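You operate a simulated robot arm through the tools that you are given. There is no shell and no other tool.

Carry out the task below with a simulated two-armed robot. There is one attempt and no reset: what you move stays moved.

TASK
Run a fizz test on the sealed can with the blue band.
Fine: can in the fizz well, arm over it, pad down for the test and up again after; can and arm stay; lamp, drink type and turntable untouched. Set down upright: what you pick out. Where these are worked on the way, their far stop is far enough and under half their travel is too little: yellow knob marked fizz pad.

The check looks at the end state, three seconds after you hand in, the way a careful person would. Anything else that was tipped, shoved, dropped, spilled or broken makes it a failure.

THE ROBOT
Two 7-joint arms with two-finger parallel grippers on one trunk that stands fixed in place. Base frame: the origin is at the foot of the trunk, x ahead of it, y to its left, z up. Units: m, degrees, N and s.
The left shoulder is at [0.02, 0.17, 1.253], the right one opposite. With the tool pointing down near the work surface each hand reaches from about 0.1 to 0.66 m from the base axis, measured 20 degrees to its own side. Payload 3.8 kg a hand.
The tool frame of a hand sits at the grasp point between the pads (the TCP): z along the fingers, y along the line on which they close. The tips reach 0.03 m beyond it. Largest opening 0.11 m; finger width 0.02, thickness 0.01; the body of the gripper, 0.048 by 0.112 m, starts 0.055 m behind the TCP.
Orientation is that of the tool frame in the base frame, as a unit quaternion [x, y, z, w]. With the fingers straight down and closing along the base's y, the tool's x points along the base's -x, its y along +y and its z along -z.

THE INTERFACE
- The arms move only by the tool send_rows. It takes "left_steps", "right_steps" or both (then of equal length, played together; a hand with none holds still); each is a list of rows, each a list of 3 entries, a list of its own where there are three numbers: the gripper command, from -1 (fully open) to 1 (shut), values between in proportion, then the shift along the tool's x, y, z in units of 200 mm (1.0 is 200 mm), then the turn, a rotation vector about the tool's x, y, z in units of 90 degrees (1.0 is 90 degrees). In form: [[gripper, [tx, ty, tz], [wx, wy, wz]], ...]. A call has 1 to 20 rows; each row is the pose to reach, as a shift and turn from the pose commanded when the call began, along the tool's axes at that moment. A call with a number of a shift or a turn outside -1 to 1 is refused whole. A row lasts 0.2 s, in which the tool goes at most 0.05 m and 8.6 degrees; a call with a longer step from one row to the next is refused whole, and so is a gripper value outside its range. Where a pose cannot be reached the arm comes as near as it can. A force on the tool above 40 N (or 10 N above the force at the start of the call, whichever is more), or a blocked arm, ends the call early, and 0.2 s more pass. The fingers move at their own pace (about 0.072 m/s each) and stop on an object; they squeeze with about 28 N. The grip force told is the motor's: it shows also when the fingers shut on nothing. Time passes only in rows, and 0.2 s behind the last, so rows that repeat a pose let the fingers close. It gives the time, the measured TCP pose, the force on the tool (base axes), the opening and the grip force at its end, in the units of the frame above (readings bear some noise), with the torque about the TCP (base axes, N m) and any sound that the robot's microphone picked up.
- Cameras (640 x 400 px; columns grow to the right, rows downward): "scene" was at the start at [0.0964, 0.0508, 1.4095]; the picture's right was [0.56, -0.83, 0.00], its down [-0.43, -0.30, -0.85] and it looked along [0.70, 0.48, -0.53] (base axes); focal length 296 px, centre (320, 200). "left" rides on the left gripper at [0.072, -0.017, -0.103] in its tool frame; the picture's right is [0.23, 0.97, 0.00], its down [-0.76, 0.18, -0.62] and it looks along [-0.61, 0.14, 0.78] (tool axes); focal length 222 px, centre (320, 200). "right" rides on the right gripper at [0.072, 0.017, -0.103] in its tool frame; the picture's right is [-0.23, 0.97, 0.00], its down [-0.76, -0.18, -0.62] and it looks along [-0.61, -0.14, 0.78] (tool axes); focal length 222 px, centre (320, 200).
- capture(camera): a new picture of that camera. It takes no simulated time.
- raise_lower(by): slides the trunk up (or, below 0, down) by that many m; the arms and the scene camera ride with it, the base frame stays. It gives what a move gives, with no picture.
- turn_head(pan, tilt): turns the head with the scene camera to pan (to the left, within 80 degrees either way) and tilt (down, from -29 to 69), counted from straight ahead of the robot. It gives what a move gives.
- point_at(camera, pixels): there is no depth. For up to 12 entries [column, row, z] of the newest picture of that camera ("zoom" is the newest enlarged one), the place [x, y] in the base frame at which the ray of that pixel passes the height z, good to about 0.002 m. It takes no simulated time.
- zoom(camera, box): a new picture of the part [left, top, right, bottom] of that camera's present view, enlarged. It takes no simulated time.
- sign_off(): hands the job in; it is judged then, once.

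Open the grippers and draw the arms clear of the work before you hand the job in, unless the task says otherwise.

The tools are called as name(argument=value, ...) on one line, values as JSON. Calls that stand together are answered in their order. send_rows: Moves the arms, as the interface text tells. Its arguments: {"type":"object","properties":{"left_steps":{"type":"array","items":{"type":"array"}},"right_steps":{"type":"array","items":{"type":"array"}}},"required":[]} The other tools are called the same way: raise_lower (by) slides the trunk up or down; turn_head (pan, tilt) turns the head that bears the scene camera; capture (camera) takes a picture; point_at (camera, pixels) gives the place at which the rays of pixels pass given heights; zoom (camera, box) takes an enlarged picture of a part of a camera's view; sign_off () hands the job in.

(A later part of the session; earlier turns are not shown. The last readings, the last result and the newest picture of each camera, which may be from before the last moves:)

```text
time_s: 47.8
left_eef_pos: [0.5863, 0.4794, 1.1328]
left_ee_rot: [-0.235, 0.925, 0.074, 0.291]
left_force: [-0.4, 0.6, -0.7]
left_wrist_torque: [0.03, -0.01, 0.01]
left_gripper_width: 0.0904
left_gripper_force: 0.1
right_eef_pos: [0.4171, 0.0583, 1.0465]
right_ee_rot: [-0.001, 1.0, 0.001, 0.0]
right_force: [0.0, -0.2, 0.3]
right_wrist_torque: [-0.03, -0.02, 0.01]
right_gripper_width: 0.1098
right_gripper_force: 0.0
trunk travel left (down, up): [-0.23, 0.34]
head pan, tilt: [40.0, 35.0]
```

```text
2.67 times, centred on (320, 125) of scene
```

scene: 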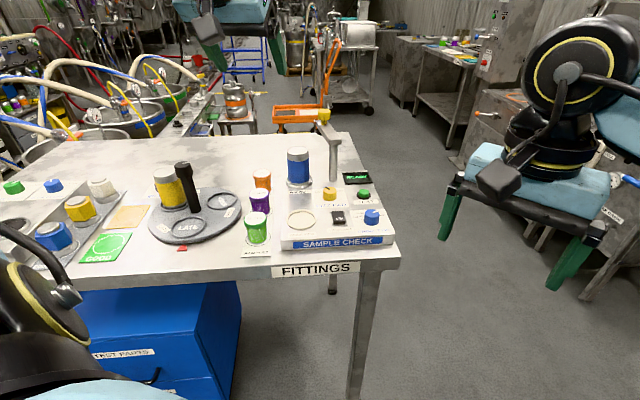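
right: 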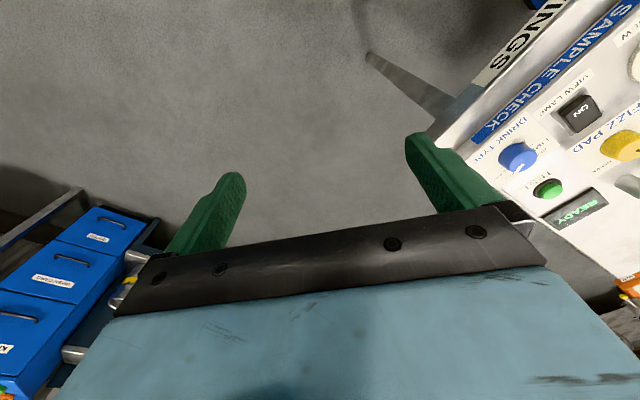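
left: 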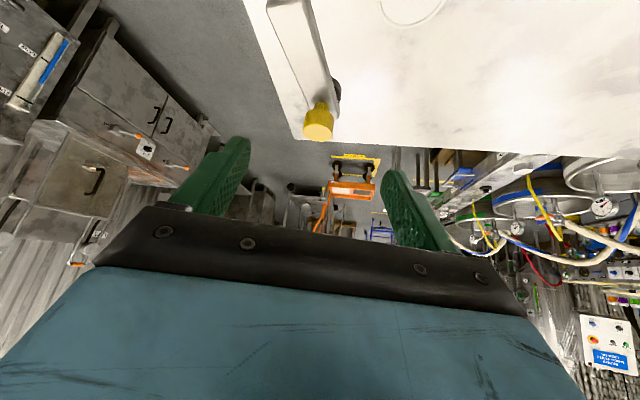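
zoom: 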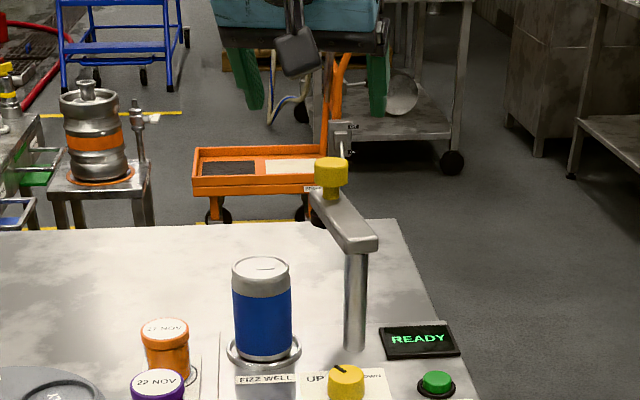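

The cap now appears at about left (318,125), near the predicted axis point (320,119). Zooming to refine.

zoom(camera="left", box=[270, 60, 370, 150])

point_at(camera="zoom", pixels=[[320, 200, 1.03]])

```text
4.44 times, centred on (320, 105) of left
```

zoom: 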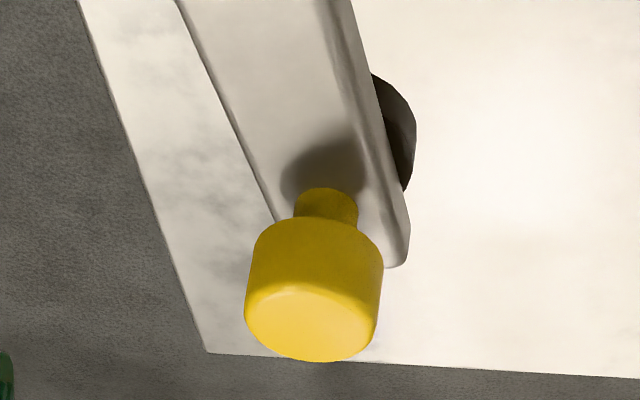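

```text
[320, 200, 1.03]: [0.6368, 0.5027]
```

Cap top-face centre is at left (317.7,133.2), cap underside near (320.5,111). I'll intersect with the scene rays.

point_at(camera="left", pixels=[[317.7, 133.2, 1.03], [317.7, 133.2, 1.04], [317.7, 133.2, 1.05], [320.5, 111, 1.01], [320.5, 111, 1.02], [320.5, 111, 1.03]])

point_at(camera="scene", pixels=[[324.1, 110.6, 1.03], [324.1, 110.6, 1.04], [324.1, 110.6, 1.05], [324.1, 118.5, 1.01], [324.1, 118.5, 1.02], [324.1, 118.5, 1.03]])

```text
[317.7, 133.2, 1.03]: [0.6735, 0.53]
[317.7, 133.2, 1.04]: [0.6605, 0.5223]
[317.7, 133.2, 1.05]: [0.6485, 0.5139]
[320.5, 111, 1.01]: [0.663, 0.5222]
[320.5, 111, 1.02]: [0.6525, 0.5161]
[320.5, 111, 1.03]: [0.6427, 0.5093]
```

```text
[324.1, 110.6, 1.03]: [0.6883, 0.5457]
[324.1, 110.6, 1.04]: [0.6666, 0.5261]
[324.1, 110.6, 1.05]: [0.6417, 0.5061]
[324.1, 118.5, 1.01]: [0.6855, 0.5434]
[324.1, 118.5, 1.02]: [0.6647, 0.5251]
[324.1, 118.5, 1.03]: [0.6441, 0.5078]
```

Both views agree: cap axis (0.654, 0.517), cap z ≈1.024–1.044, arm length ≈0.089 which matches the well distance. I'll advance along the tool axis to straddle the cap with the fingertips above the plate, stopping 25 mm short first.

send_rows(left_steps=[[-0.64, [-0.01, 0, 0.1], [0, 0, 0]], [-0.64, [-0.02, 0, 0.22], [0, 0, 0]], [-0.64, [-0.03, 0, 0.34], [0, 0, 0]], [-0.64, [-0.034, 0, 0.42], [0, 0, 0]], [-0.64, [-0.034, 0, 0.42], [0, 0, 0]]])

capture(camera="left")

zoom(camera="scene", box=[250, 50, 390, 170])

```text
time_s: 49.0
left_eef_pos: [0.6308, 0.5054, 1.0677]
left_ee_rot: [-0.235, 0.925, 0.074, 0.291]
left_force: [0.4, 0.4, 0.2]
left_wrist_torque: [0.0, 0.0, -0.01]
left_gripper_width: 0.0905
left_gripper_force: 0.1
right_eef_pos: [0.4171, 0.0584, 1.046]
right_ee_rot: [0.0, 1.0, 0.0, 0.0]
right_force: [0.1, 0.6, -0.8]
right_wrist_torque: [-0.01, 0.02, 0.02]
right_gripper_width: 0.1099
right_gripper_force: 0.0
trunk travel left (down, up): [-0.23, 0.34]
head pan, tilt: [40.0, 35.0]
```

```text
taken
```

left: 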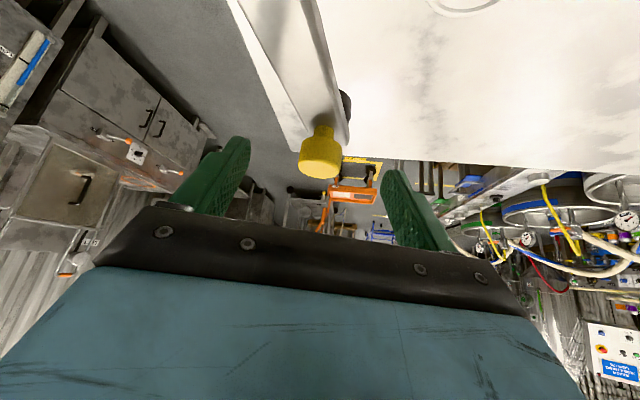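

```text
3.33 times, centred on (320, 110) of scene
```

zoom: 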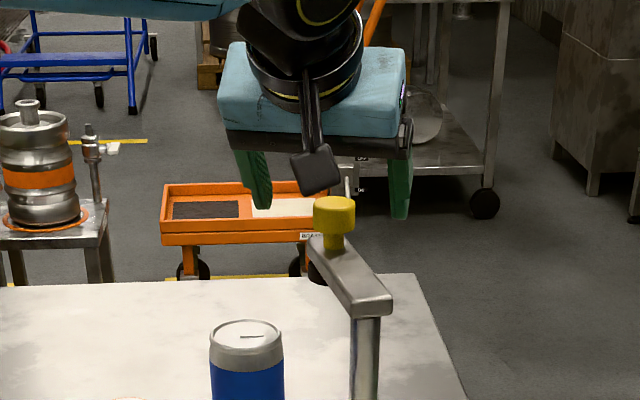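

The cap lies between the fingers, around (320,155). Zoom to verify lateral centring before the last advance.

zoom(camera="left", box=[230, 90, 410, 210])

```text
3.33 times, centred on (320, 150) of left
```

zoom: 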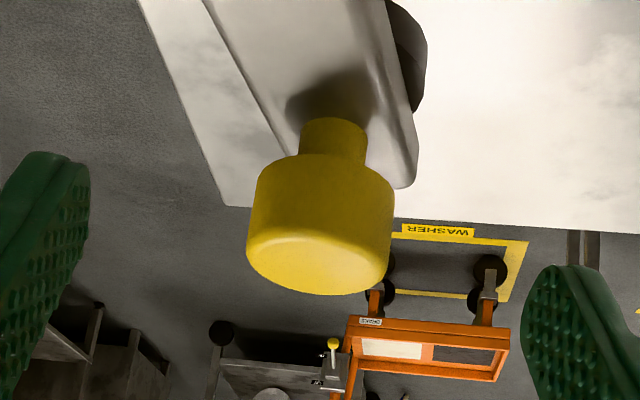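

Cap is centred (zoom 246–395, centre 320) with only ~1.5 mm offset. I'll advance the final 25 mm and check.

send_rows(left_steps=[[-0.64, [-0.004, 0.004, 0.04], [0, 0, 0]], [-0.64, [-0.008, 0.008, 0.08], [0, 0, 0]], [-0.64, [-0.008, 0.008, 0.125], [0, 0, 0]], [-0.64, [-0.008, 0.008, 0.125], [0, 0, 0]]])

zoom(camera="left", box=[220, 90, 420, 230])

zoom(camera="scene", box=[270, 70, 370, 150])

```text
time_s: 50.0
left_eef_pos: [0.6445, 0.514, 1.0492]
left_ee_rot: [-0.234, 0.925, 0.074, 0.292]
left_force: [0.4, 0.0, 0.5]
left_wrist_torque: [0.03, 0.01, -0.03]
left_gripper_width: 0.0902
left_gripper_force: 0.0
right_eef_pos: [0.4182, 0.0588, 1.047]
right_ee_rot: [-0.001, 1.0, 0.0, -0.001]
right_force: [0.2, 0.8, 0.1]
right_wrist_torque: [0.01, 0.02, 0.03]
right_gripper_width: 0.1095
right_gripper_force: 0.0
trunk travel left (down, up): [-0.23, 0.34]
head pan, tilt: [40.0, 35.0]
```

```text
2.86 times, centred on (320, 160) of left
```

zoom: 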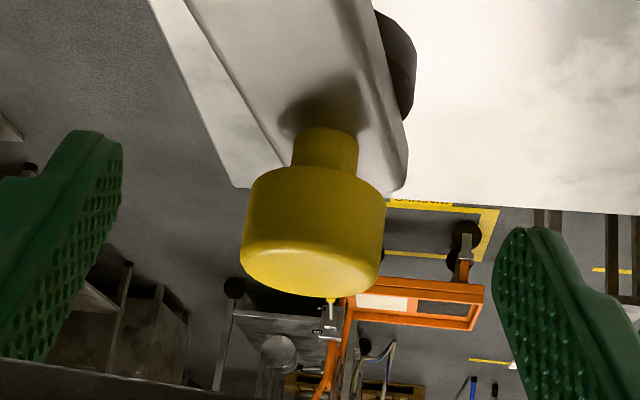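

```text
5.00 times, centred on (320, 110) of scene
```

zoom: 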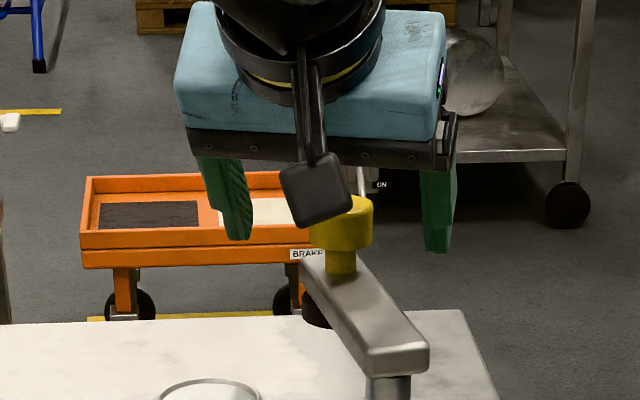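

Fingers straddle the cap symmetrically. I'll close on it, watching forces.

send_rows(left_steps=[[-0.2, [0, 0, 0], [0, 0, 0]], [0.2, [0, 0, 0], [0, 0, 0]], [0.35, [0, 0, 0], [0, 0, 0]], [0.5, [0, 0, 0], [0, 0, 0]], [1, [0, 0, 0], [0, 0, 0]], [1, [0, 0, 0], [0, 0, 0]]])

zoom(camera="left", box=[220, 90, 420, 230])

zoom(camera="scene", box=[260, 70, 380, 170])

```text
time_s: 51.4
left_eef_pos: [0.6447, 0.5139, 1.0491]
left_ee_rot: [-0.234, 0.924, 0.074, 0.291]
left_force: [0.6, -1.6, -0.5]
left_wrist_torque: [0.12, 0.19, 0.1]
left_gripper_width: 0.0315
left_gripper_force: 44.9
right_eef_pos: [0.4167, 0.0595, 1.0464]
right_ee_rot: [0.0, 1.0, 0.0, 0.001]
right_force: [-0.1, -0.6, 0.2]
right_wrist_torque: [0.02, 0.01, 0.02]
right_gripper_width: 0.1098
right_gripper_force: 0.1
trunk travel left (down, up): [-0.23, 0.34]
head pan, tilt: [40.0, 35.0]
```

```text
2.86 times, centred on (320, 160) of left
```

zoom: 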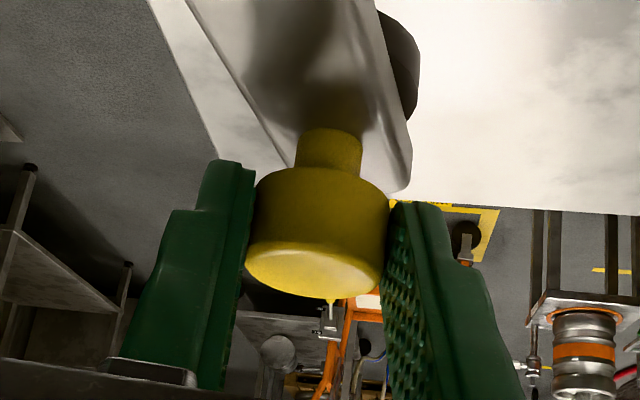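

```text
4.00 times, centred on (320, 120) of scene
```

zoom: 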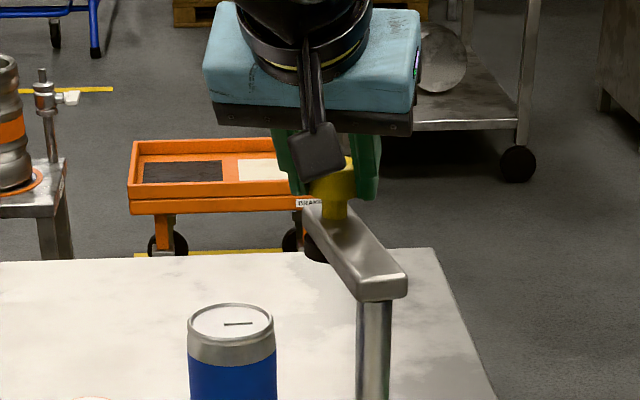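

Grip on the cap is firm (0.0315 m). I'll start swinging the arm counter-clockwise about the post in a 20° first segment, holding orientation.

send_rows(left_steps=[[1, [0.008, 0.017, -0.006], [0, 0, 0]], [1, [0.016, 0.034, -0.0115], [0, 0, 0]], [1, [0.025, 0.05, -0.018], [0, 0, 0]], [1, [0.0345, 0.067, -0.0245], [0, 0, 0]], [1, [0.045, 0.082, -0.0315], [0, 0, 0]], [1, [0.0555, 0.097, -0.0385], [0, 0, 0]], [1, [0.067, 0.111, -0.0465], [0, 0, 0]], [1, [0.078, 0.1245, -0.0545], [0, 0, 0]], [1, [0.078, 0.1245, -0.0545], [0, 0, 0]]])

zoom(camera="left", box=[200, 60, 440, 230])

zoom(camera="scene", box=[260, 70, 380, 170])

```text
time_s: 53.4
left_eef_pos: [0.6165, 0.5267, 1.0491]
left_ee_rot: [-0.234, 0.924, 0.073, 0.292]
left_force: [8.3, -3.3, -0.2]
left_wrist_torque: [0.04, -0.91, 0.66]
left_gripper_width: 0.0306
left_gripper_force: 45.3
right_eef_pos: [0.4181, 0.0586, 1.0463]
right_ee_rot: [0.0, 1.0, -0.001, 0.0]
right_force: [-0.5, -0.2, 0.2]
right_wrist_torque: [0.0, 0.0, -0.02]
right_gripper_width: 0.11
right_gripper_force: 0.1
trunk travel left (down, up): [-0.23, 0.34]
head pan, tilt: [40.0, 35.0]
```

```text
2.35 times, centred on (320, 145) of left
```

zoom: 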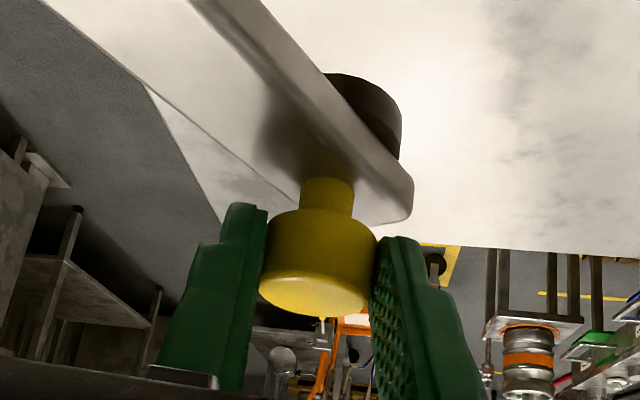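

```text
4.00 times, centred on (320, 120) of scene
```

zoom: 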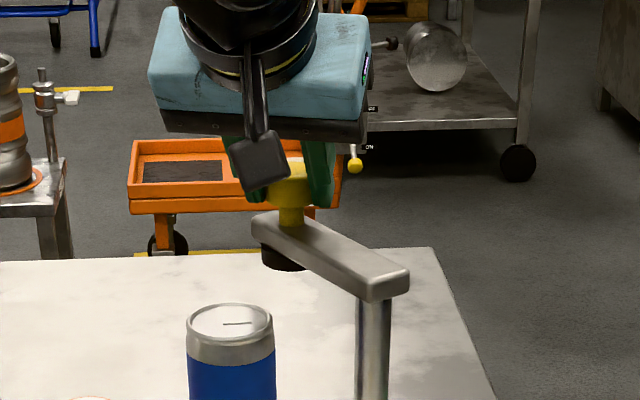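

The arm follows with moderate resistance (~9 N). I'll continue the arc another 20°.

send_rows(left_steps=[[1, [0.0125, 0.013, -0.009], [0, 0, 0]], [1, [0.025, 0.0255, -0.0175], [0, 0, 0]], [1, [0.038, 0.037, -0.027], [0, 0, 0]], [1, [0.051, 0.048, -0.036], [0, 0, 0]], [1, [0.065, 0.058, -0.0455], [0, 0, 0]], [1, [0.079, 0.0685, -0.055], [0, 0, 0]], [1, [0.094, 0.077, -0.065], [0, 0, 0]], [1, [0.1085, 0.0855, -0.0755], [0, 0, 0]], [1, [0.1085, 0.0855, -0.0755], [0, 0, 0]]])

zoom(camera="left", box=[200, 60, 440, 230])

zoom(camera="scene", box=[260, 70, 380, 170])

```text
time_s: 55.4
left_eef_pos: [0.5847, 0.53, 1.0482]
left_ee_rot: [-0.233, 0.925, 0.073, 0.292]
left_force: [2.2, -5.3, 1.7]
left_wrist_torque: [-0.17, -0.73, -0.03]
left_gripper_width: 0.0312
left_gripper_force: 45.0
right_eef_pos: [0.4182, 0.0598, 1.0466]
right_ee_rot: [0.0, 1.0, 0.001, 0.0]
right_force: [0.2, 0.1, 0.4]
right_wrist_torque: [0.0, -0.01, -0.03]
right_gripper_width: 0.11
right_gripper_force: 0.0
trunk travel left (down, up): [-0.23, 0.34]
head pan, tilt: [40.0, 35.0]
```

```text
2.35 times, centred on (320, 145) of left
```

zoom: 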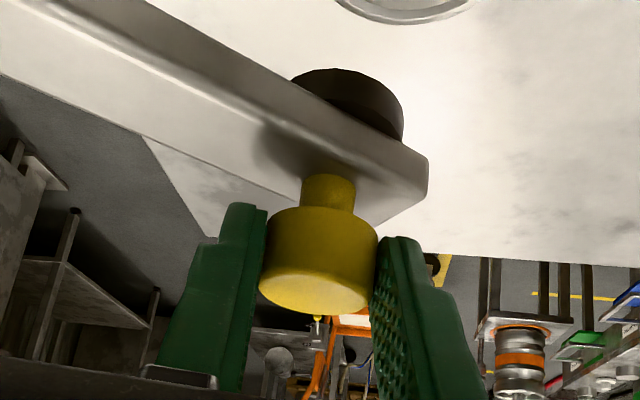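

```text
4.00 times, centred on (320, 120) of scene
```

zoom: 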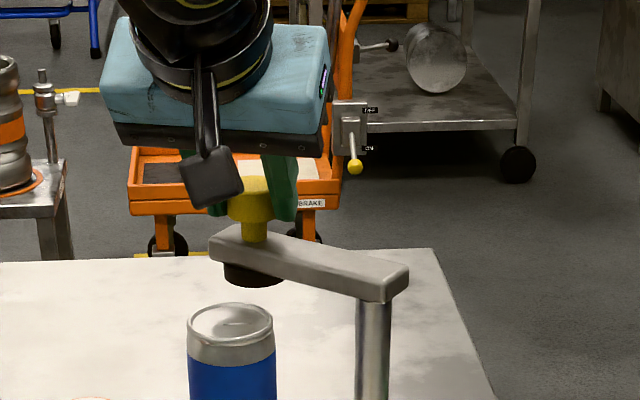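

Arm is about halfway; pad bottom stays above the can lid. Continuing another 20°.

send_rows(left_steps=[[1, [0.015, 0.0065, -0.0105], [0, 0, 0]], [1, [0.0305, 0.013, -0.021], [0, 0, 0]], [1, [0.046, 0.0185, -0.032], [0, 0, 0]], [1, [0.062, 0.024, -0.043], [0, 0, 0]], [1, [0.078, 0.028, -0.054], [0, 0, 0]], [1, [0.0935, 0.0315, -0.0655], [0, 0, 0]], [1, [0.1095, 0.033, -0.077], [0, 0, 0]], [1, [0.1255, 0.034, -0.088], [0, 0, 0]], [1, [0.1255, 0.034, -0.088], [0, 0, 0]]])

zoom(camera="left", box=[200, 60, 440, 230])

zoom(camera="scene", box=[260, 90, 380, 190])

```text
time_s: 57.4
left_eef_pos: [0.5553, 0.519, 1.0495]
left_ee_rot: [-0.234, 0.924, 0.074, 0.293]
left_force: [7.9, -6.0, 4.7]
left_wrist_torque: [-0.27, -0.94, 0.27]
left_gripper_width: 0.0308
left_gripper_force: 45.1
right_eef_pos: [0.4177, 0.0583, 1.0469]
right_ee_rot: [-0.001, 1.0, 0.001, 0.0]
right_force: [-0.5, -0.2, 0.2]
right_wrist_torque: [0.01, 0.02, -0.01]
right_gripper_width: 0.11
right_gripper_force: 0.0
trunk travel left (down, up): [-0.23, 0.34]
head pan, tilt: [40.0, 35.0]
```

```text
2.35 times, centred on (320, 145) of left
```

zoom: 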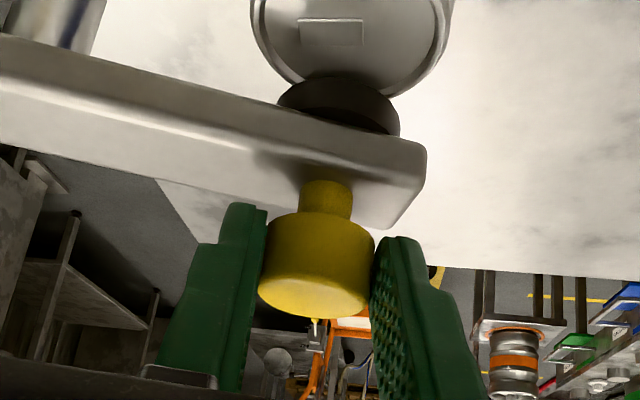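

```text
4.00 times, centred on (320, 140) of scene
```

zoom: 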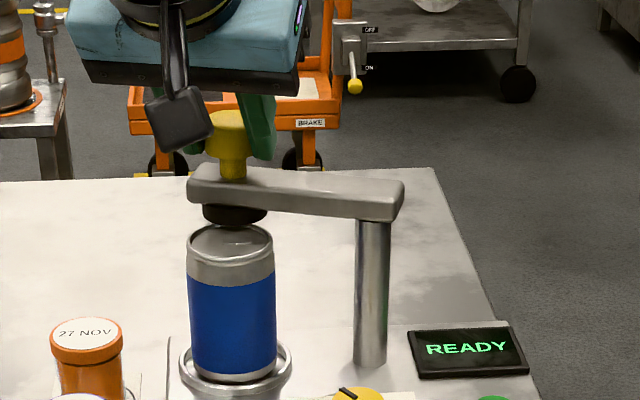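

The pad is now partly over the can with clearance. I'll finish the last ~14.5° of the arc to centre over the well.

send_rows(left_steps=[[1, [0.016, 0, -0.011], [0, 0, 0]], [1, [0.032, 0, -0.0225], [0, 0, 0]], [1, [0.048, -0.001, -0.034], [0, 0, 0]], [1, [0.0645, -0.0025, -0.0455], [0, 0, 0]], [1, [0.079, -0.0055, -0.0555], [0, 0, 0]], [1, [0.093, -0.0085, -0.0655], [0, 0, 0]], [1, [0.093, -0.0085, -0.0655], [0, 0, 0]]])

zoom(camera="left", box=[200, 60, 440, 230])

zoom(camera="scene", box=[260, 90, 380, 190])

```text
time_s: 59.0
left_eef_pos: [0.5368, 0.5082, 1.049]
left_ee_rot: [-0.234, 0.925, 0.074, 0.292]
left_force: [9.4, -9.9, 1.8]
left_wrist_torque: [-0.2, -0.38, -0.18]
left_gripper_width: 0.0307
left_gripper_force: 44.6
right_eef_pos: [0.418, 0.0574, 1.0468]
right_ee_rot: [0.0, 1.0, 0.001, 0.0]
right_force: [-0.8, 0.5, 0.5]
right_wrist_torque: [-0.02, 0.0, 0.01]
right_gripper_width: 0.1102
right_gripper_force: 0.1
trunk travel left (down, up): [-0.23, 0.34]
head pan, tilt: [40.0, 35.0]
```

```text
2.35 times, centred on (320, 145) of left
```

zoom: 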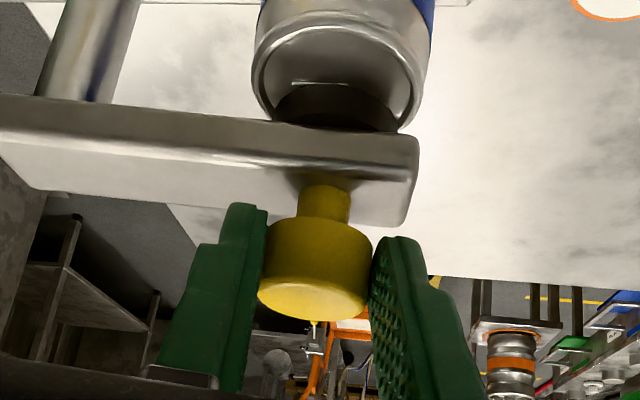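

```text
4.00 times, centred on (320, 140) of scene
```

zoom: 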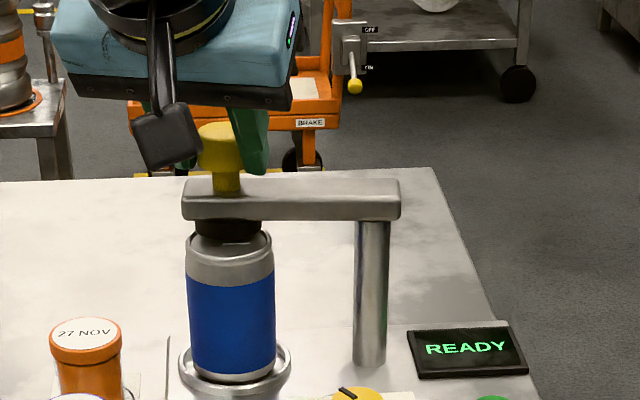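

The pad is over the can: cap ≈ (0.545, 0.513) against can ≈ (0.5445, 0.511). I'll open the fingers and back off along the tool axis.

send_rows(left_steps=[[0.3, [0, 0, 0], [0, 0, 0]], [0.1, [0, 0, 0], [0, 0, 0]], [-0.2, [0, 0, 0], [0, 0, 0]], [-0.2, [0, 0, 0], [0, 0, 0]], [-0.2, [0, 0, -0.06], [0, 0, 0]], [-0.2, [0, 0, -0.16], [0, 0, 0]], [-0.2, [0, 0, -0.3], [0, 0, 0]], [-0.2, [0, 0, -0.45], [0, 0, 0]], [-0.2, [0, 0, -0.6], [0, 0, 0]], [-0.2, [0, 0, -0.6], [0, 0, 0]]])

capture(camera="left")

zoom(camera="scene", box=[250, 90, 400, 210])

```text
time_s: 61.2
left_eef_pos: [0.4742, 0.4767, 1.1476]
left_ee_rot: [-0.233, 0.925, 0.074, 0.292]
left_force: [-0.7, 0.5, -0.6]
left_wrist_torque: [0.01, -0.02, 0.0]
left_gripper_width: 0.066
left_gripper_force: 0.0
right_eef_pos: [0.4172, 0.0605, 1.046]
right_ee_rot: [0.0, 1.0, 0.0, -0.001]
right_force: [0.0, 0.1, 0.6]
right_wrist_torque: [0.0, -0.02, 0.01]
right_gripper_width: 0.1098
right_gripper_force: 0.0
trunk travel left (down, up): [-0.23, 0.34]
head pan, tilt: [40.0, 35.0]
```

```text
taken
```

left: 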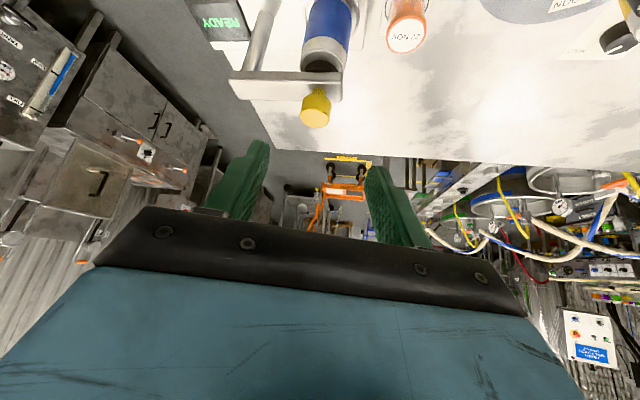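

```text
3.33 times, centred on (325, 150) of scene
```

zoom: 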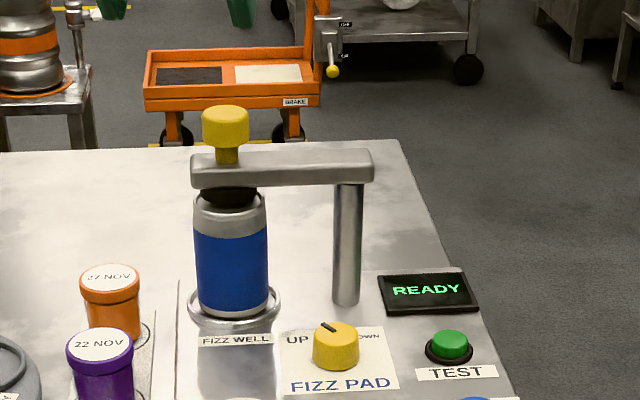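

The arm now sits over the can with the pad just above the lid, display READY. I'll un-tilt the tool to vertical and go look at the knob and button from above.

send_rows(left_steps=[[-0.2, [0, 0, -0.05], [0, 0.08, 0]], [-0.2, [0, 0, -0.1], [0, 0.16, 0]], [-0.2, [0, 0, -0.1], [0, 0.24, 0]], [-0.2, [0, 0, -0.1], [0, 0.32, 0]], [-0.2, [0, 0, -0.1], [0, 0.389, 0]], [-0.2, [0, 0, -0.1], [0, 0.389, 0]]])

capture(camera="left")

```text
time_s: 62.6
left_eef_pos: [0.4652, 0.4706, 1.1625]
left_ee_rot: [-0.245, 0.969, 0.0, -0.001]
left_force: [0.9, 0.3, 0.1]
left_wrist_torque: [0.03, 0.02, -0.01]
left_gripper_width: 0.0661
left_gripper_force: 0.0
right_eef_pos: [0.4176, 0.0588, 1.046]
right_ee_rot: [0.0, 1.0, -0.001, 0.0]
right_force: [-0.1, 0.2, -0.3]
right_wrist_torque: [0.02, 0.02, 0.01]
right_gripper_width: 0.1101
right_gripper_force: 0.0
trunk travel left (down, up): [-0.23, 0.34]
head pan, tilt: [40.0, 35.0]
```

```text
taken
```

left: 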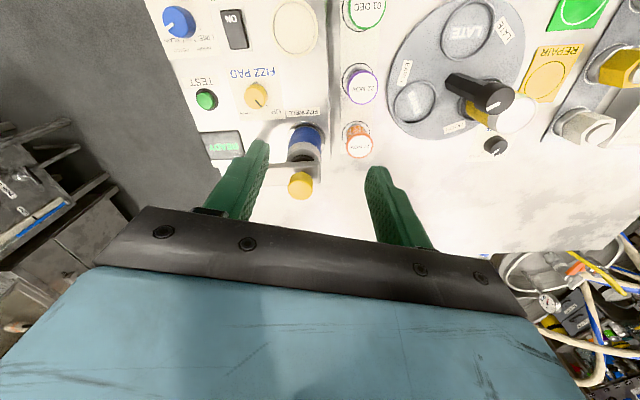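

I see the knob at left (257,95) and the TEST button at (207,98). Zoom for the knob's marks.

zoom(camera="left", box=[170, 50, 340, 200])

point_at(camera="left", pixels=[[257, 95, 0.92], [207, 98, 0.913]])

```text
2.67 times, centred on (255, 125) of left
```

zoom: 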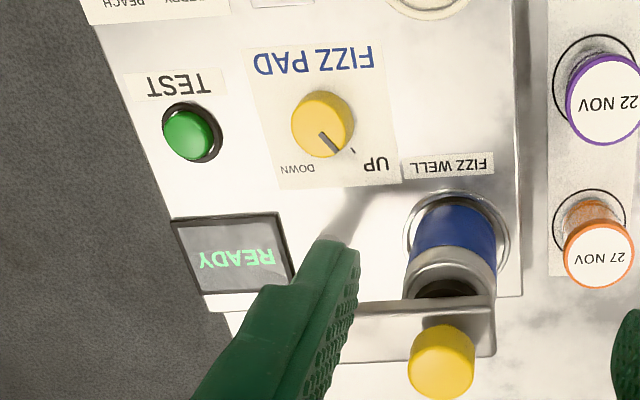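

```text
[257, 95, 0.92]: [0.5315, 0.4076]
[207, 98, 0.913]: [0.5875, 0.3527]
```

Knob pointer is at UP; DOWN lies roughly 90° clockwise (panel's right). To keep the gripper body away from the swing-arm plate I'll turn the knob in two ~45° bites, centred around yaw 40°. First move above the knob with yaw ≈62°.

send_rows(left_steps=[[-0.2, [-0.02, -0.06, 0.03], [0, 0, -0.05]], [-0.2, [-0.05, -0.15, 0.1], [0, 0, -0.12]], [-0.2, [-0.08, -0.25, 0.22], [0, 0, -0.2]], [-0.2, [-0.11, -0.35, 0.35], [0, 0, -0.28]], [-0.2, [-0.14, -0.43, 0.47], [0, 0, -0.35]], [-0.2, [-0.149, -0.448, 0.5125], [0, 0, -0.372]], [-0.2, [-0.149, -0.448, 0.5125], [0, 0, -0.372]]])

capture(camera="left")

zoom(camera="scene", box=[250, 80, 410, 220])

```text
time_s: 64.2
left_eef_pos: [0.5345, 0.4068, 1.0604]
left_ee_rot: [-0.515, 0.857, -0.001, 0.0]
left_force: [0.7, 0.2, -0.1]
left_wrist_torque: [0.01, -0.01, 0.0]
left_gripper_width: 0.066
left_gripper_force: 0.0
right_eef_pos: [0.4177, 0.0591, 1.0457]
right_ee_rot: [0.0, 1.0, 0.0, 0.0]
right_force: [-0.2, -0.3, 0.4]
right_wrist_torque: [0.0, -0.02, 0.0]
right_gripper_width: 0.1098
right_gripper_force: 0.1
trunk travel left (down, up): [-0.23, 0.34]
head pan, tilt: [40.0, 35.0]
```

```text
taken
```

left: 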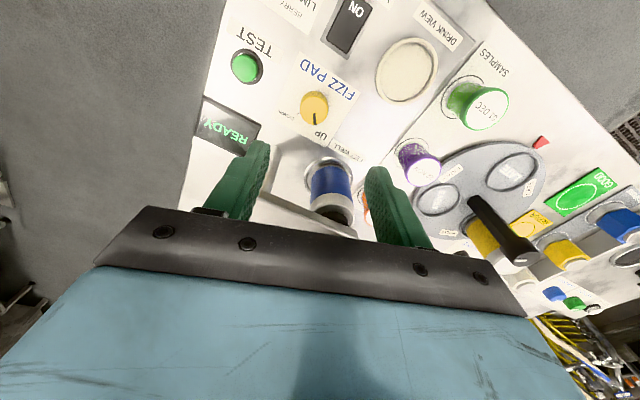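

```text
2.86 times, centred on (330, 150) of scene
```

zoom: 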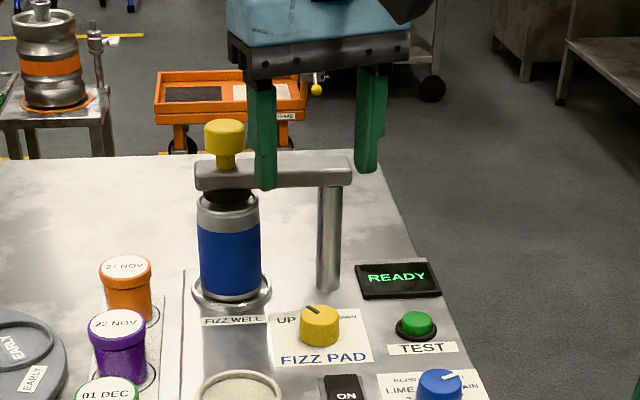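

The knob is at left (315,107), near the axis prediction (320,113). Zoom to refine centre and pointer angle.

zoom(camera="left", box=[265, 65, 375, 150])

```text
4.71 times, centred on (320, 108) of left
```

zoom: 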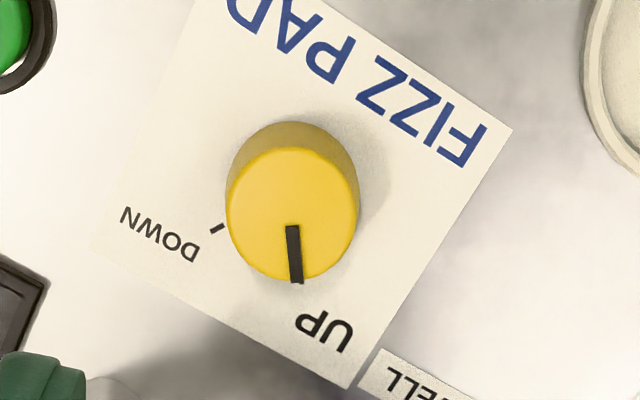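

Now clear: DOWN tick sits ~60° clockwise from the pointer (currently at UP), knob diameter ≈0.03, centre ≈ (0.540, 0.404). I'll set yaw 70°, shift over the knob and descend to z≈0.965.

send_rows(left_steps=[[-0.2, [0.0, -0.015, 0.03], [0, 0, -0.045]], [-0.2, [0.0015, -0.033, 0.1], [0, 0, -0.089]], [-0.2, [0.0015, -0.033, 0.2], [0, 0, -0.089]], [-0.2, [0.0015, -0.033, 0.3], [0, 0, -0.089]], [-0.2, [0.0015, -0.033, 0.4], [0, 0, -0.089]], [-0.2, [0.0015, -0.033, 0.475], [0, 0, -0.089]], [-0.2, [0.0015, -0.033, 0.475], [0, 0, -0.089]]])

zoom(camera="left", box=[230, 70, 410, 210])

zoom(camera="scene", box=[270, 90, 390, 200])

```text
time_s: 65.8
left_eef_pos: [0.5381, 0.4045, 0.9644]
left_ee_rot: [-0.574, 0.819, -0.001, -0.001]
left_force: [-0.5, 0.1, 0.0]
left_wrist_torque: [0.0, 0.04, -0.02]
left_gripper_width: 0.0661
left_gripper_force: 0.0
right_eef_pos: [0.4167, 0.0591, 1.0463]
right_ee_rot: [0.0, 1.0, 0.0, 0.0]
right_force: [-0.1, 0.0, -1.1]
right_wrist_torque: [0.0, 0.02, 0.04]
right_gripper_width: 0.1098
right_gripper_force: 0.1
trunk travel left (down, up): [-0.23, 0.34]
head pan, tilt: [40.0, 35.0]
```

```text
2.86 times, centred on (320, 140) of left
```

zoom: 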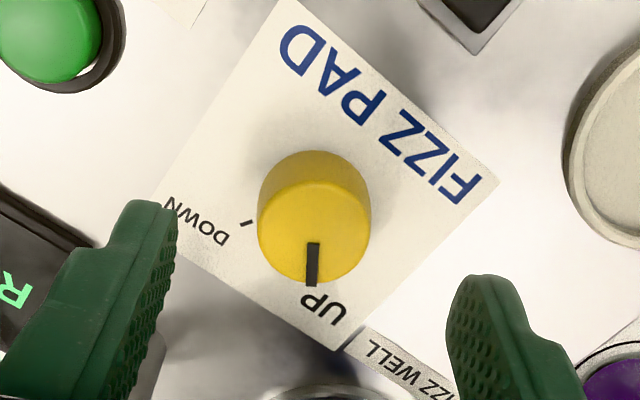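

```text
3.64 times, centred on (330, 145) of scene
```

zoom: 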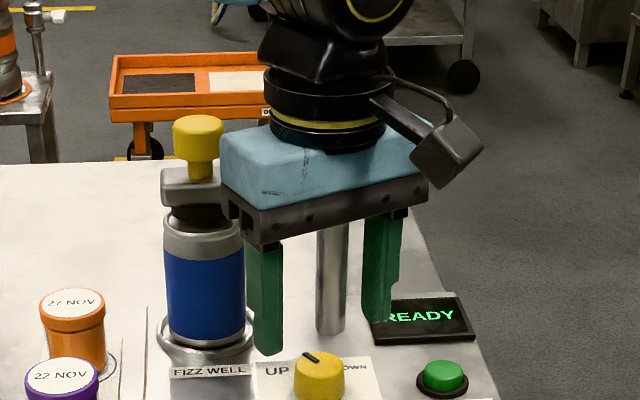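

Alignment is within ~2 mm. For more clearance to the plate I'll use two bites from yaw 60° to ~25°; now rotate to 60°, correct the offset and descend so tips are at z≈0.905.

send_rows(left_steps=[[-0.2, [0.005, -0.0115, 0.0], [0, 0, 0.06]], [-0.2, [0.005, -0.0115, 0.03], [0, 0, 0.111]], [-0.2, [0.005, -0.0115, 0.07], [0, 0, 0.111]], [-0.2, [0.005, -0.0115, 0.11], [0, 0, 0.111]], [-0.2, [0.005, -0.0115, 0.145], [0, 0, 0.111]], [-0.2, [0.005, -0.0115, 0.145], [0, 0, 0.111]]])

capture(camera="left")

zoom(camera="scene", box=[270, 90, 390, 200])

```text
time_s: 67.2
left_eef_pos: [0.5428, 0.4017, 0.9363]
left_ee_rot: [-0.499, 0.867, 0.0, -0.001]
left_force: [0.4, 0.4, 0.0]
left_wrist_torque: [-0.02, 0.03, 0.01]
left_gripper_width: 0.066
left_gripper_force: 0.1
right_eef_pos: [0.4171, 0.059, 1.0472]
right_ee_rot: [0.0, 1.0, 0.0, 0.001]
right_force: [0.4, -0.3, 0.1]
right_wrist_torque: [0.01, 0.0, -0.02]
right_gripper_width: 0.11
right_gripper_force: 0.0
trunk travel left (down, up): [-0.23, 0.34]
head pan, tilt: [40.0, 35.0]
```

```text
taken
```

left: 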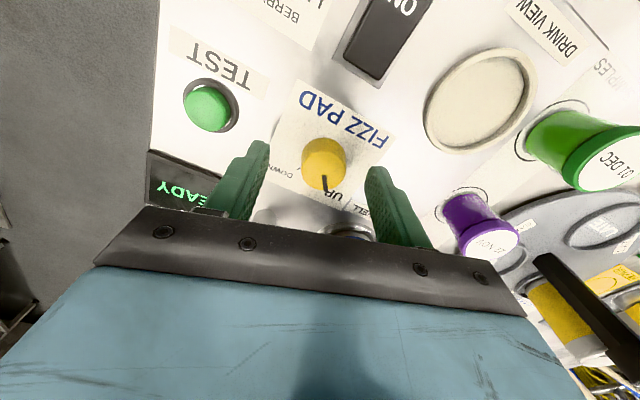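

```text
3.64 times, centred on (330, 145) of scene
```

zoom: 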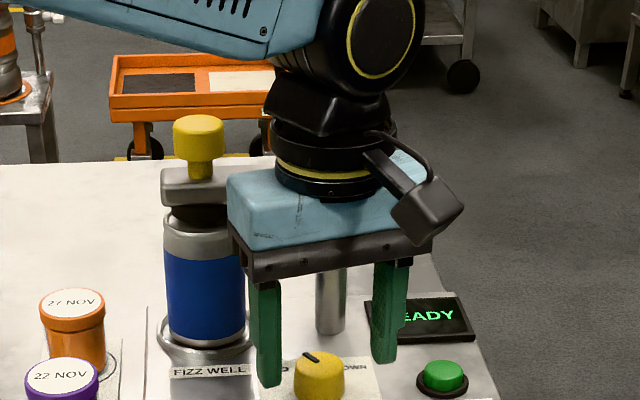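

I'll zoom in to measure the knob's offset from the finger plane before closing.

zoom(camera="left", box=[240, 100, 400, 230])

```text
3.08 times, centred on (320, 165) of left
```

zoom: 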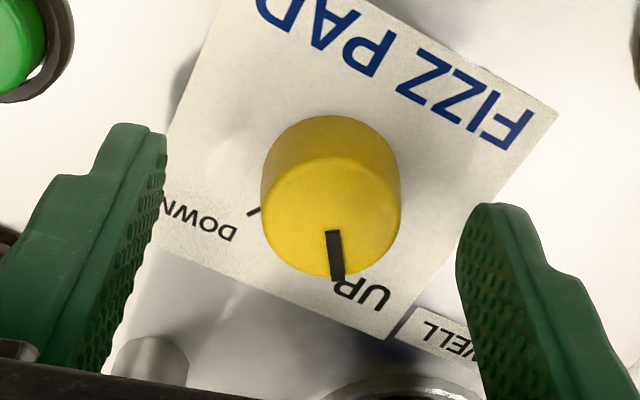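

Knob is ~2 mm off in tool +y and its top is near z≈0.913. I'll correct, lower 4 mm for better purchase, and close on it.

send_rows(left_steps=[[-0.2, [0, 0.011, 0.01], [0, 0, 0]], [-0.2, [0, 0.011, 0.02], [0, 0, 0]], [-0.2, [0, 0.011, 0.02], [0, 0, 0]]])

send_rows(left_steps=[[0.2, [0, 0, 0], [0, 0, 0]], [0.4, [0, 0, 0], [0, 0, 0]], [0.5, [0, 0, 0], [0, 0, 0]], [1, [0, 0, 0], [0, 0, 0]], [1, [0, 0, 0], [0, 0, 0]]])

zoom(camera="left", box=[240, 100, 400, 230])

```text
time_s: 68.0
left_eef_pos: [0.5397, 0.4026, 0.9327]
left_ee_rot: [-0.499, 0.867, -0.001, 0.0]
left_force: [0.6, 0.2, -0.8]
left_wrist_torque: [0.0, -0.02, -0.01]
left_gripper_width: 0.0659
left_gripper_force: 0.0
right_eef_pos: [0.4173, 0.0589, 1.0453]
right_ee_rot: [0.0, 1.0, 0.0, -0.001]
right_force: [0.0, 0.4, -0.6]
right_wrist_torque: [0.02, -0.01, 0.03]
right_gripper_width: 0.1098
right_gripper_force: 0.0
trunk travel left (down, up): [-0.23, 0.34]
head pan, tilt: [40.0, 35.0]
```

```text
time_s: 69.2
left_eef_pos: [0.5384, 0.403, 0.9335]
left_ee_rot: [-0.5, 0.866, 0.0, 0.0]
left_force: [-5.3, 2.5, -0.1]
left_wrist_torque: [0.05, 0.25, 0.0]
left_gripper_width: 0.0307
left_gripper_force: 45.4
right_eef_pos: [0.4171, 0.0597, 1.0451]
right_ee_rot: [0.0, 1.0, 0.0, 0.0]
right_force: [0.2, 0.9, 0.0]
right_wrist_torque: [-0.01, -0.01, 0.01]
right_gripper_width: 0.1099
right_gripper_force: 0.2
trunk travel left (down, up): [-0.23, 0.34]
head pan, tilt: [40.0, 35.0]
```

```text
3.08 times, centred on (320, 165) of left
```

zoom: 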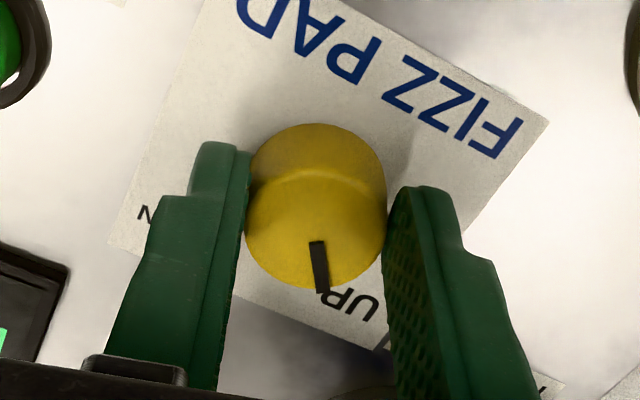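

Knob gripped (0.0307 m). I'll turn it clockwise 35° for the first bite.

send_rows(left_steps=[[1, [0, 0, 0], [0, 0, 0.055]], [1, [0, 0, 0], [0, 0, 0.11]], [1, [0, 0, 0], [0, 0, 0.165]], [1, [0, 0, 0], [0, 0, 0.22]], [1, [0, 0, 0], [0, 0, 0.275]], [1, [0, 0, 0], [0, 0, 0.33]], [1, [0, 0, 0], [0, 0, 0.389]], [1, [0, 0, 0], [0, 0, 0.389]]])

zoom(camera="left", box=[240, 100, 400, 230])

zoom(camera="scene", box=[270, 90, 390, 200])

```text
time_s: 71.0
left_eef_pos: [0.5362, 0.4036, 0.9324]
left_ee_rot: [-0.215, 0.977, 0.0, -0.001]
left_force: [-18.6, 12.7, -3.3]
left_wrist_torque: [0.6, 0.2, 0.07]
left_gripper_width: 0.0309
left_gripper_force: 45.2
right_eef_pos: [0.4166, 0.0607, 1.047]
right_ee_rot: [0.001, 1.0, -0.001, 0.001]
right_force: [0.0, 0.5, 0.0]
right_wrist_torque: [0.01, -0.01, -0.01]
right_gripper_width: 0.1098
right_gripper_force: 0.0
trunk travel left (down, up): [-0.23, 0.34]
head pan, tilt: [40.0, 35.0]
```

```text
3.08 times, centred on (320, 165) of left
```

zoom: 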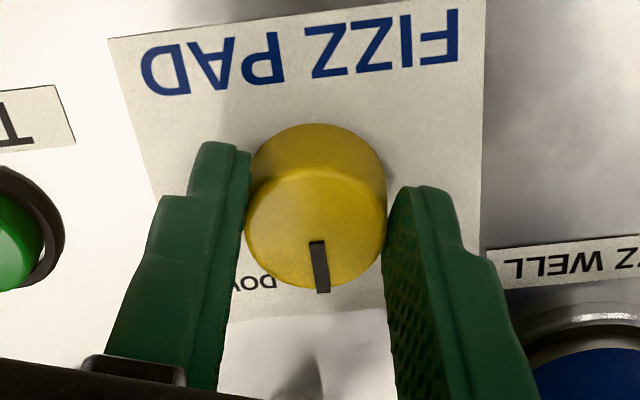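

```text
3.64 times, centred on (330, 145) of scene
```

zoom: 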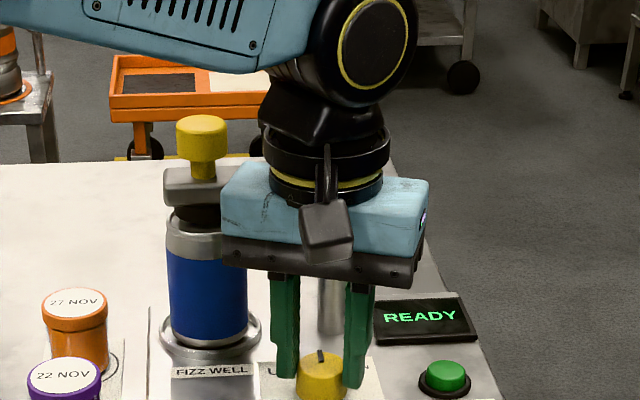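

The knob followed 35° (pointer moved with the hand) but there's ~22 N side load from a few mm offset. I'll relieve it by shifting toward (−x,+y) and turn another 13°.

send_rows(left_steps=[[1, [0.005, 0.008, 0], [0, 0, 0]], [1, [0.01, 0.015, 0], [0, 0, 0]], [1, [0.01, 0.015, 0], [0, 0, 0.05]], [1, [0.01, 0.015, 0], [0, 0, 0.1]], [1, [0.01, 0.015, 0], [0, 0, 0.144]], [1, [0.01, 0.015, 0], [0, 0, 0.144]]])

zoom(camera="left", box=[240, 100, 400, 230])

zoom(camera="scene", box=[270, 90, 390, 200])

```text
time_s: 72.4
left_eef_pos: [0.5376, 0.4064, 0.9326]
left_ee_rot: [-0.103, 0.995, -0.001, 0.001]
left_force: [-6.0, 12.2, 2.3]
left_wrist_torque: [0.26, 0.8, 0.01]
left_gripper_width: 0.031
left_gripper_force: 45.2
right_eef_pos: [0.4167, 0.0597, 1.0473]
right_ee_rot: [0.0, 1.0, 0.0, 0.0]
right_force: [-1.3, 0.4, 0.9]
right_wrist_torque: [0.01, 0.03, -0.04]
right_gripper_width: 0.1098
right_gripper_force: 0.1
trunk travel left (down, up): [-0.23, 0.34]
head pan, tilt: [40.0, 35.0]
```

```text
3.08 times, centred on (320, 165) of left
```

zoom: 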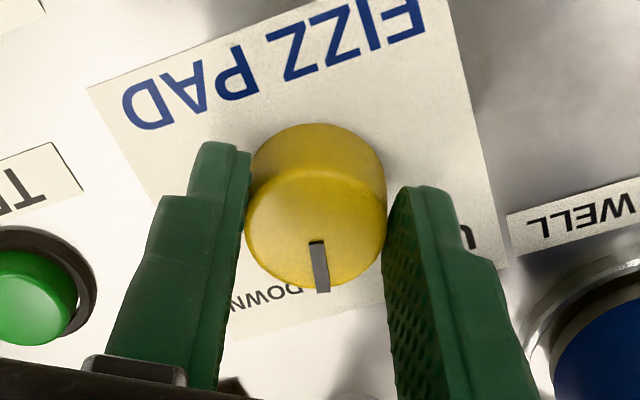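

```text
3.64 times, centred on (330, 145) of scene
```

zoom: 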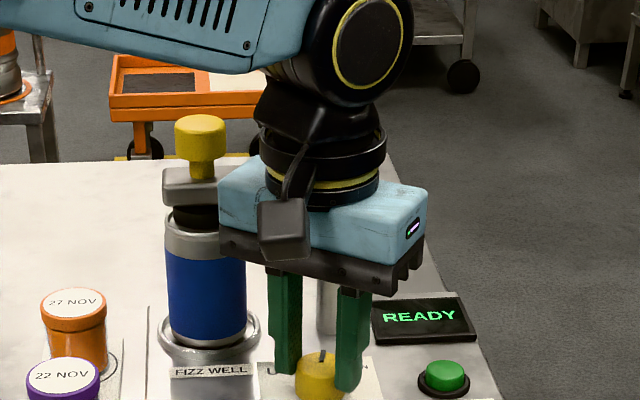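

Pointer is now near DOWN (48° turned). I'll open slightly, rotate the hand back CCW 38° and regrasp to finish the last part to the stop.

send_rows(left_steps=[[0.3, [0, 0, 0], [0, 0, 0]], [0.0, [0.003, 0.01, 0], [0, 0, 0]], [0.0, [0.003, 0.01, 0], [0, 0, 0]], [0.0, [0.003, 0.01, 0], [0, 0, -0.08]], [0.0, [0.003, 0.01, 0], [0, 0, -0.17]], [0.0, [0.003, 0.01, 0], [0, 0, -0.26]], [0.0, [0.003, 0.01, 0], [0, 0, -0.34]], [0.0, [0.003, 0.01, 0], [0, 0, -0.42]], [0.0, [0.003, 0.01, 0], [0, 0, -0.42]]])

zoom(camera="left", box=[240, 100, 400, 230])

zoom(camera="scene", box=[270, 90, 390, 200])

```text
time_s: 74.4
left_eef_pos: [0.535, 0.4066, 0.9326]
left_ee_rot: [-0.422, 0.907, 0.0, 0.0]
left_force: [0.4, -0.4, 0.3]
left_wrist_torque: [-0.03, -0.04, -0.01]
left_gripper_width: 0.055
left_gripper_force: 0.1
right_eef_pos: [0.4171, 0.0591, 1.0466]
right_ee_rot: [0.001, 1.0, 0.0, 0.0]
right_force: [-0.3, 0.0, 0.4]
right_wrist_torque: [-0.01, -0.01, -0.03]
right_gripper_width: 0.1099
right_gripper_force: 0.0
trunk travel left (down, up): [-0.23, 0.34]
head pan, tilt: [40.0, 35.0]
```

```text
3.08 times, centred on (320, 165) of left
```

zoom: 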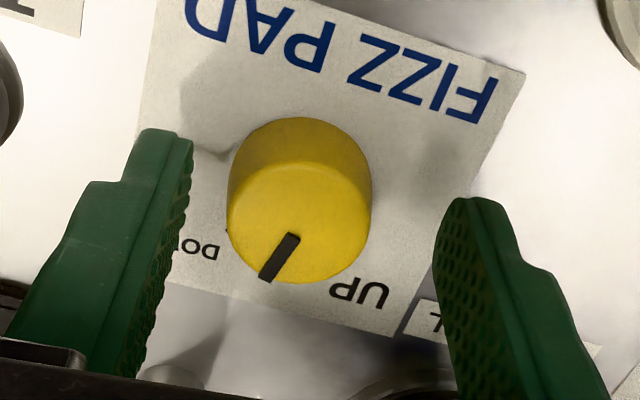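

```text
3.64 times, centred on (330, 145) of scene
```

zoom: 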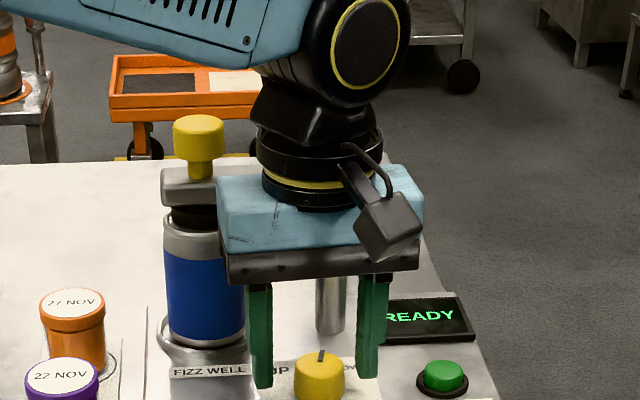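

The pointer has turned ~41°; the DOWN tick is ~22–25° further. I'll recentre (−4 mm in tool y), close, and turn clockwise 30° to reach the stop.

send_rows(left_steps=[[0.0, [0, -0.01, 0], [0, 0, 0]], [0.0, [0, -0.021, 0], [0, 0, 0]], [0.3, [0, -0.021, 0], [0, 0, 0]], [0.5, [0, -0.021, 0], [0, 0, 0]], [1, [0, -0.021, 0], [0, 0, 0]], [1, [0, -0.021, 0], [0, 0, 0]]])

send_rows(left_steps=[[1, [0, 0, 0], [0, 0, 0.055]], [1, [0, 0, 0], [0, 0, 0.11]], [1, [0, 0, 0], [0, 0, 0.165]], [1, [0, 0, 0], [0, 0, 0.22]], [1, [0, 0, 0], [0, 0, 0.275]], [1, [0, 0, 0], [0, 0, 0.33]], [1, [0, 0, 0], [0, 0, 0.33]]])

zoom(camera="left", box=[240, 100, 400, 230])

zoom(camera="scene", box=[270, 90, 390, 200])

```text
time_s: 75.8
left_eef_pos: [0.5381, 0.4032, 0.9323]
left_ee_rot: [-0.421, 0.907, 0.0, 0.0]
left_force: [-0.5, 1.0, 2.2]
left_wrist_torque: [0.02, 0.04, 0.05]
left_gripper_width: 0.031
left_gripper_force: 44.8
right_eef_pos: [0.4183, 0.06, 1.0464]
right_ee_rot: [0.0, 1.0, -0.001, 0.0]
right_force: [0.3, 0.1, 0.4]
right_wrist_torque: [0.0, 0.0, -0.02]
right_gripper_width: 0.11
right_gripper_force: 0.1
trunk travel left (down, up): [-0.23, 0.34]
head pan, tilt: [40.0, 35.0]
```

```text
time_s: 77.4
left_eef_pos: [0.5371, 0.4049, 0.9324]
left_ee_rot: [-0.175, 0.985, -0.001, 0.0]
left_force: [-7.3, 9.6, 3.6]
left_wrist_torque: [0.32, 0.54, 0.55]
left_gripper_width: 0.0311
left_gripper_force: 45.0
right_eef_pos: [0.416, 0.0599, 1.0468]
right_ee_rot: [0.0, 1.0, -0.001, 0.001]
right_force: [-0.3, -0.8, 0.0]
right_wrist_torque: [-0.03, -0.01, -0.03]
right_gripper_width: 0.1099
right_gripper_force: 0.1
trunk travel left (down, up): [-0.23, 0.34]
head pan, tilt: [40.0, 35.0]
```

```text
3.08 times, centred on (320, 165) of left
```

zoom: 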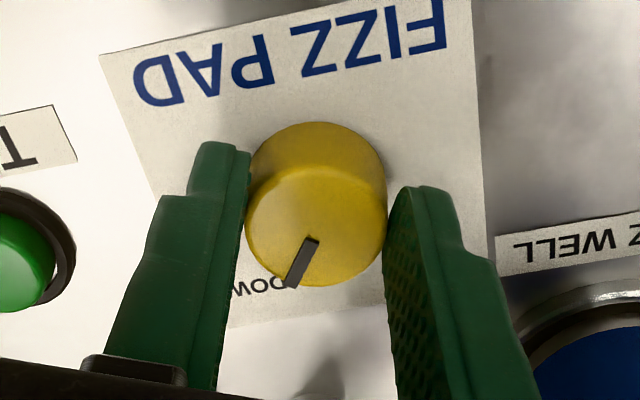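

```text
3.64 times, centred on (330, 145) of scene
```

zoom: 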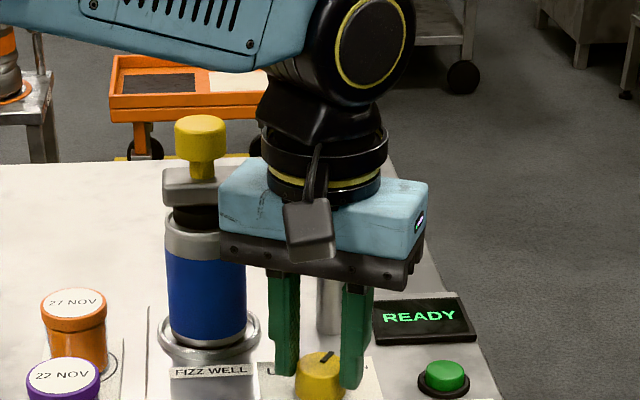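

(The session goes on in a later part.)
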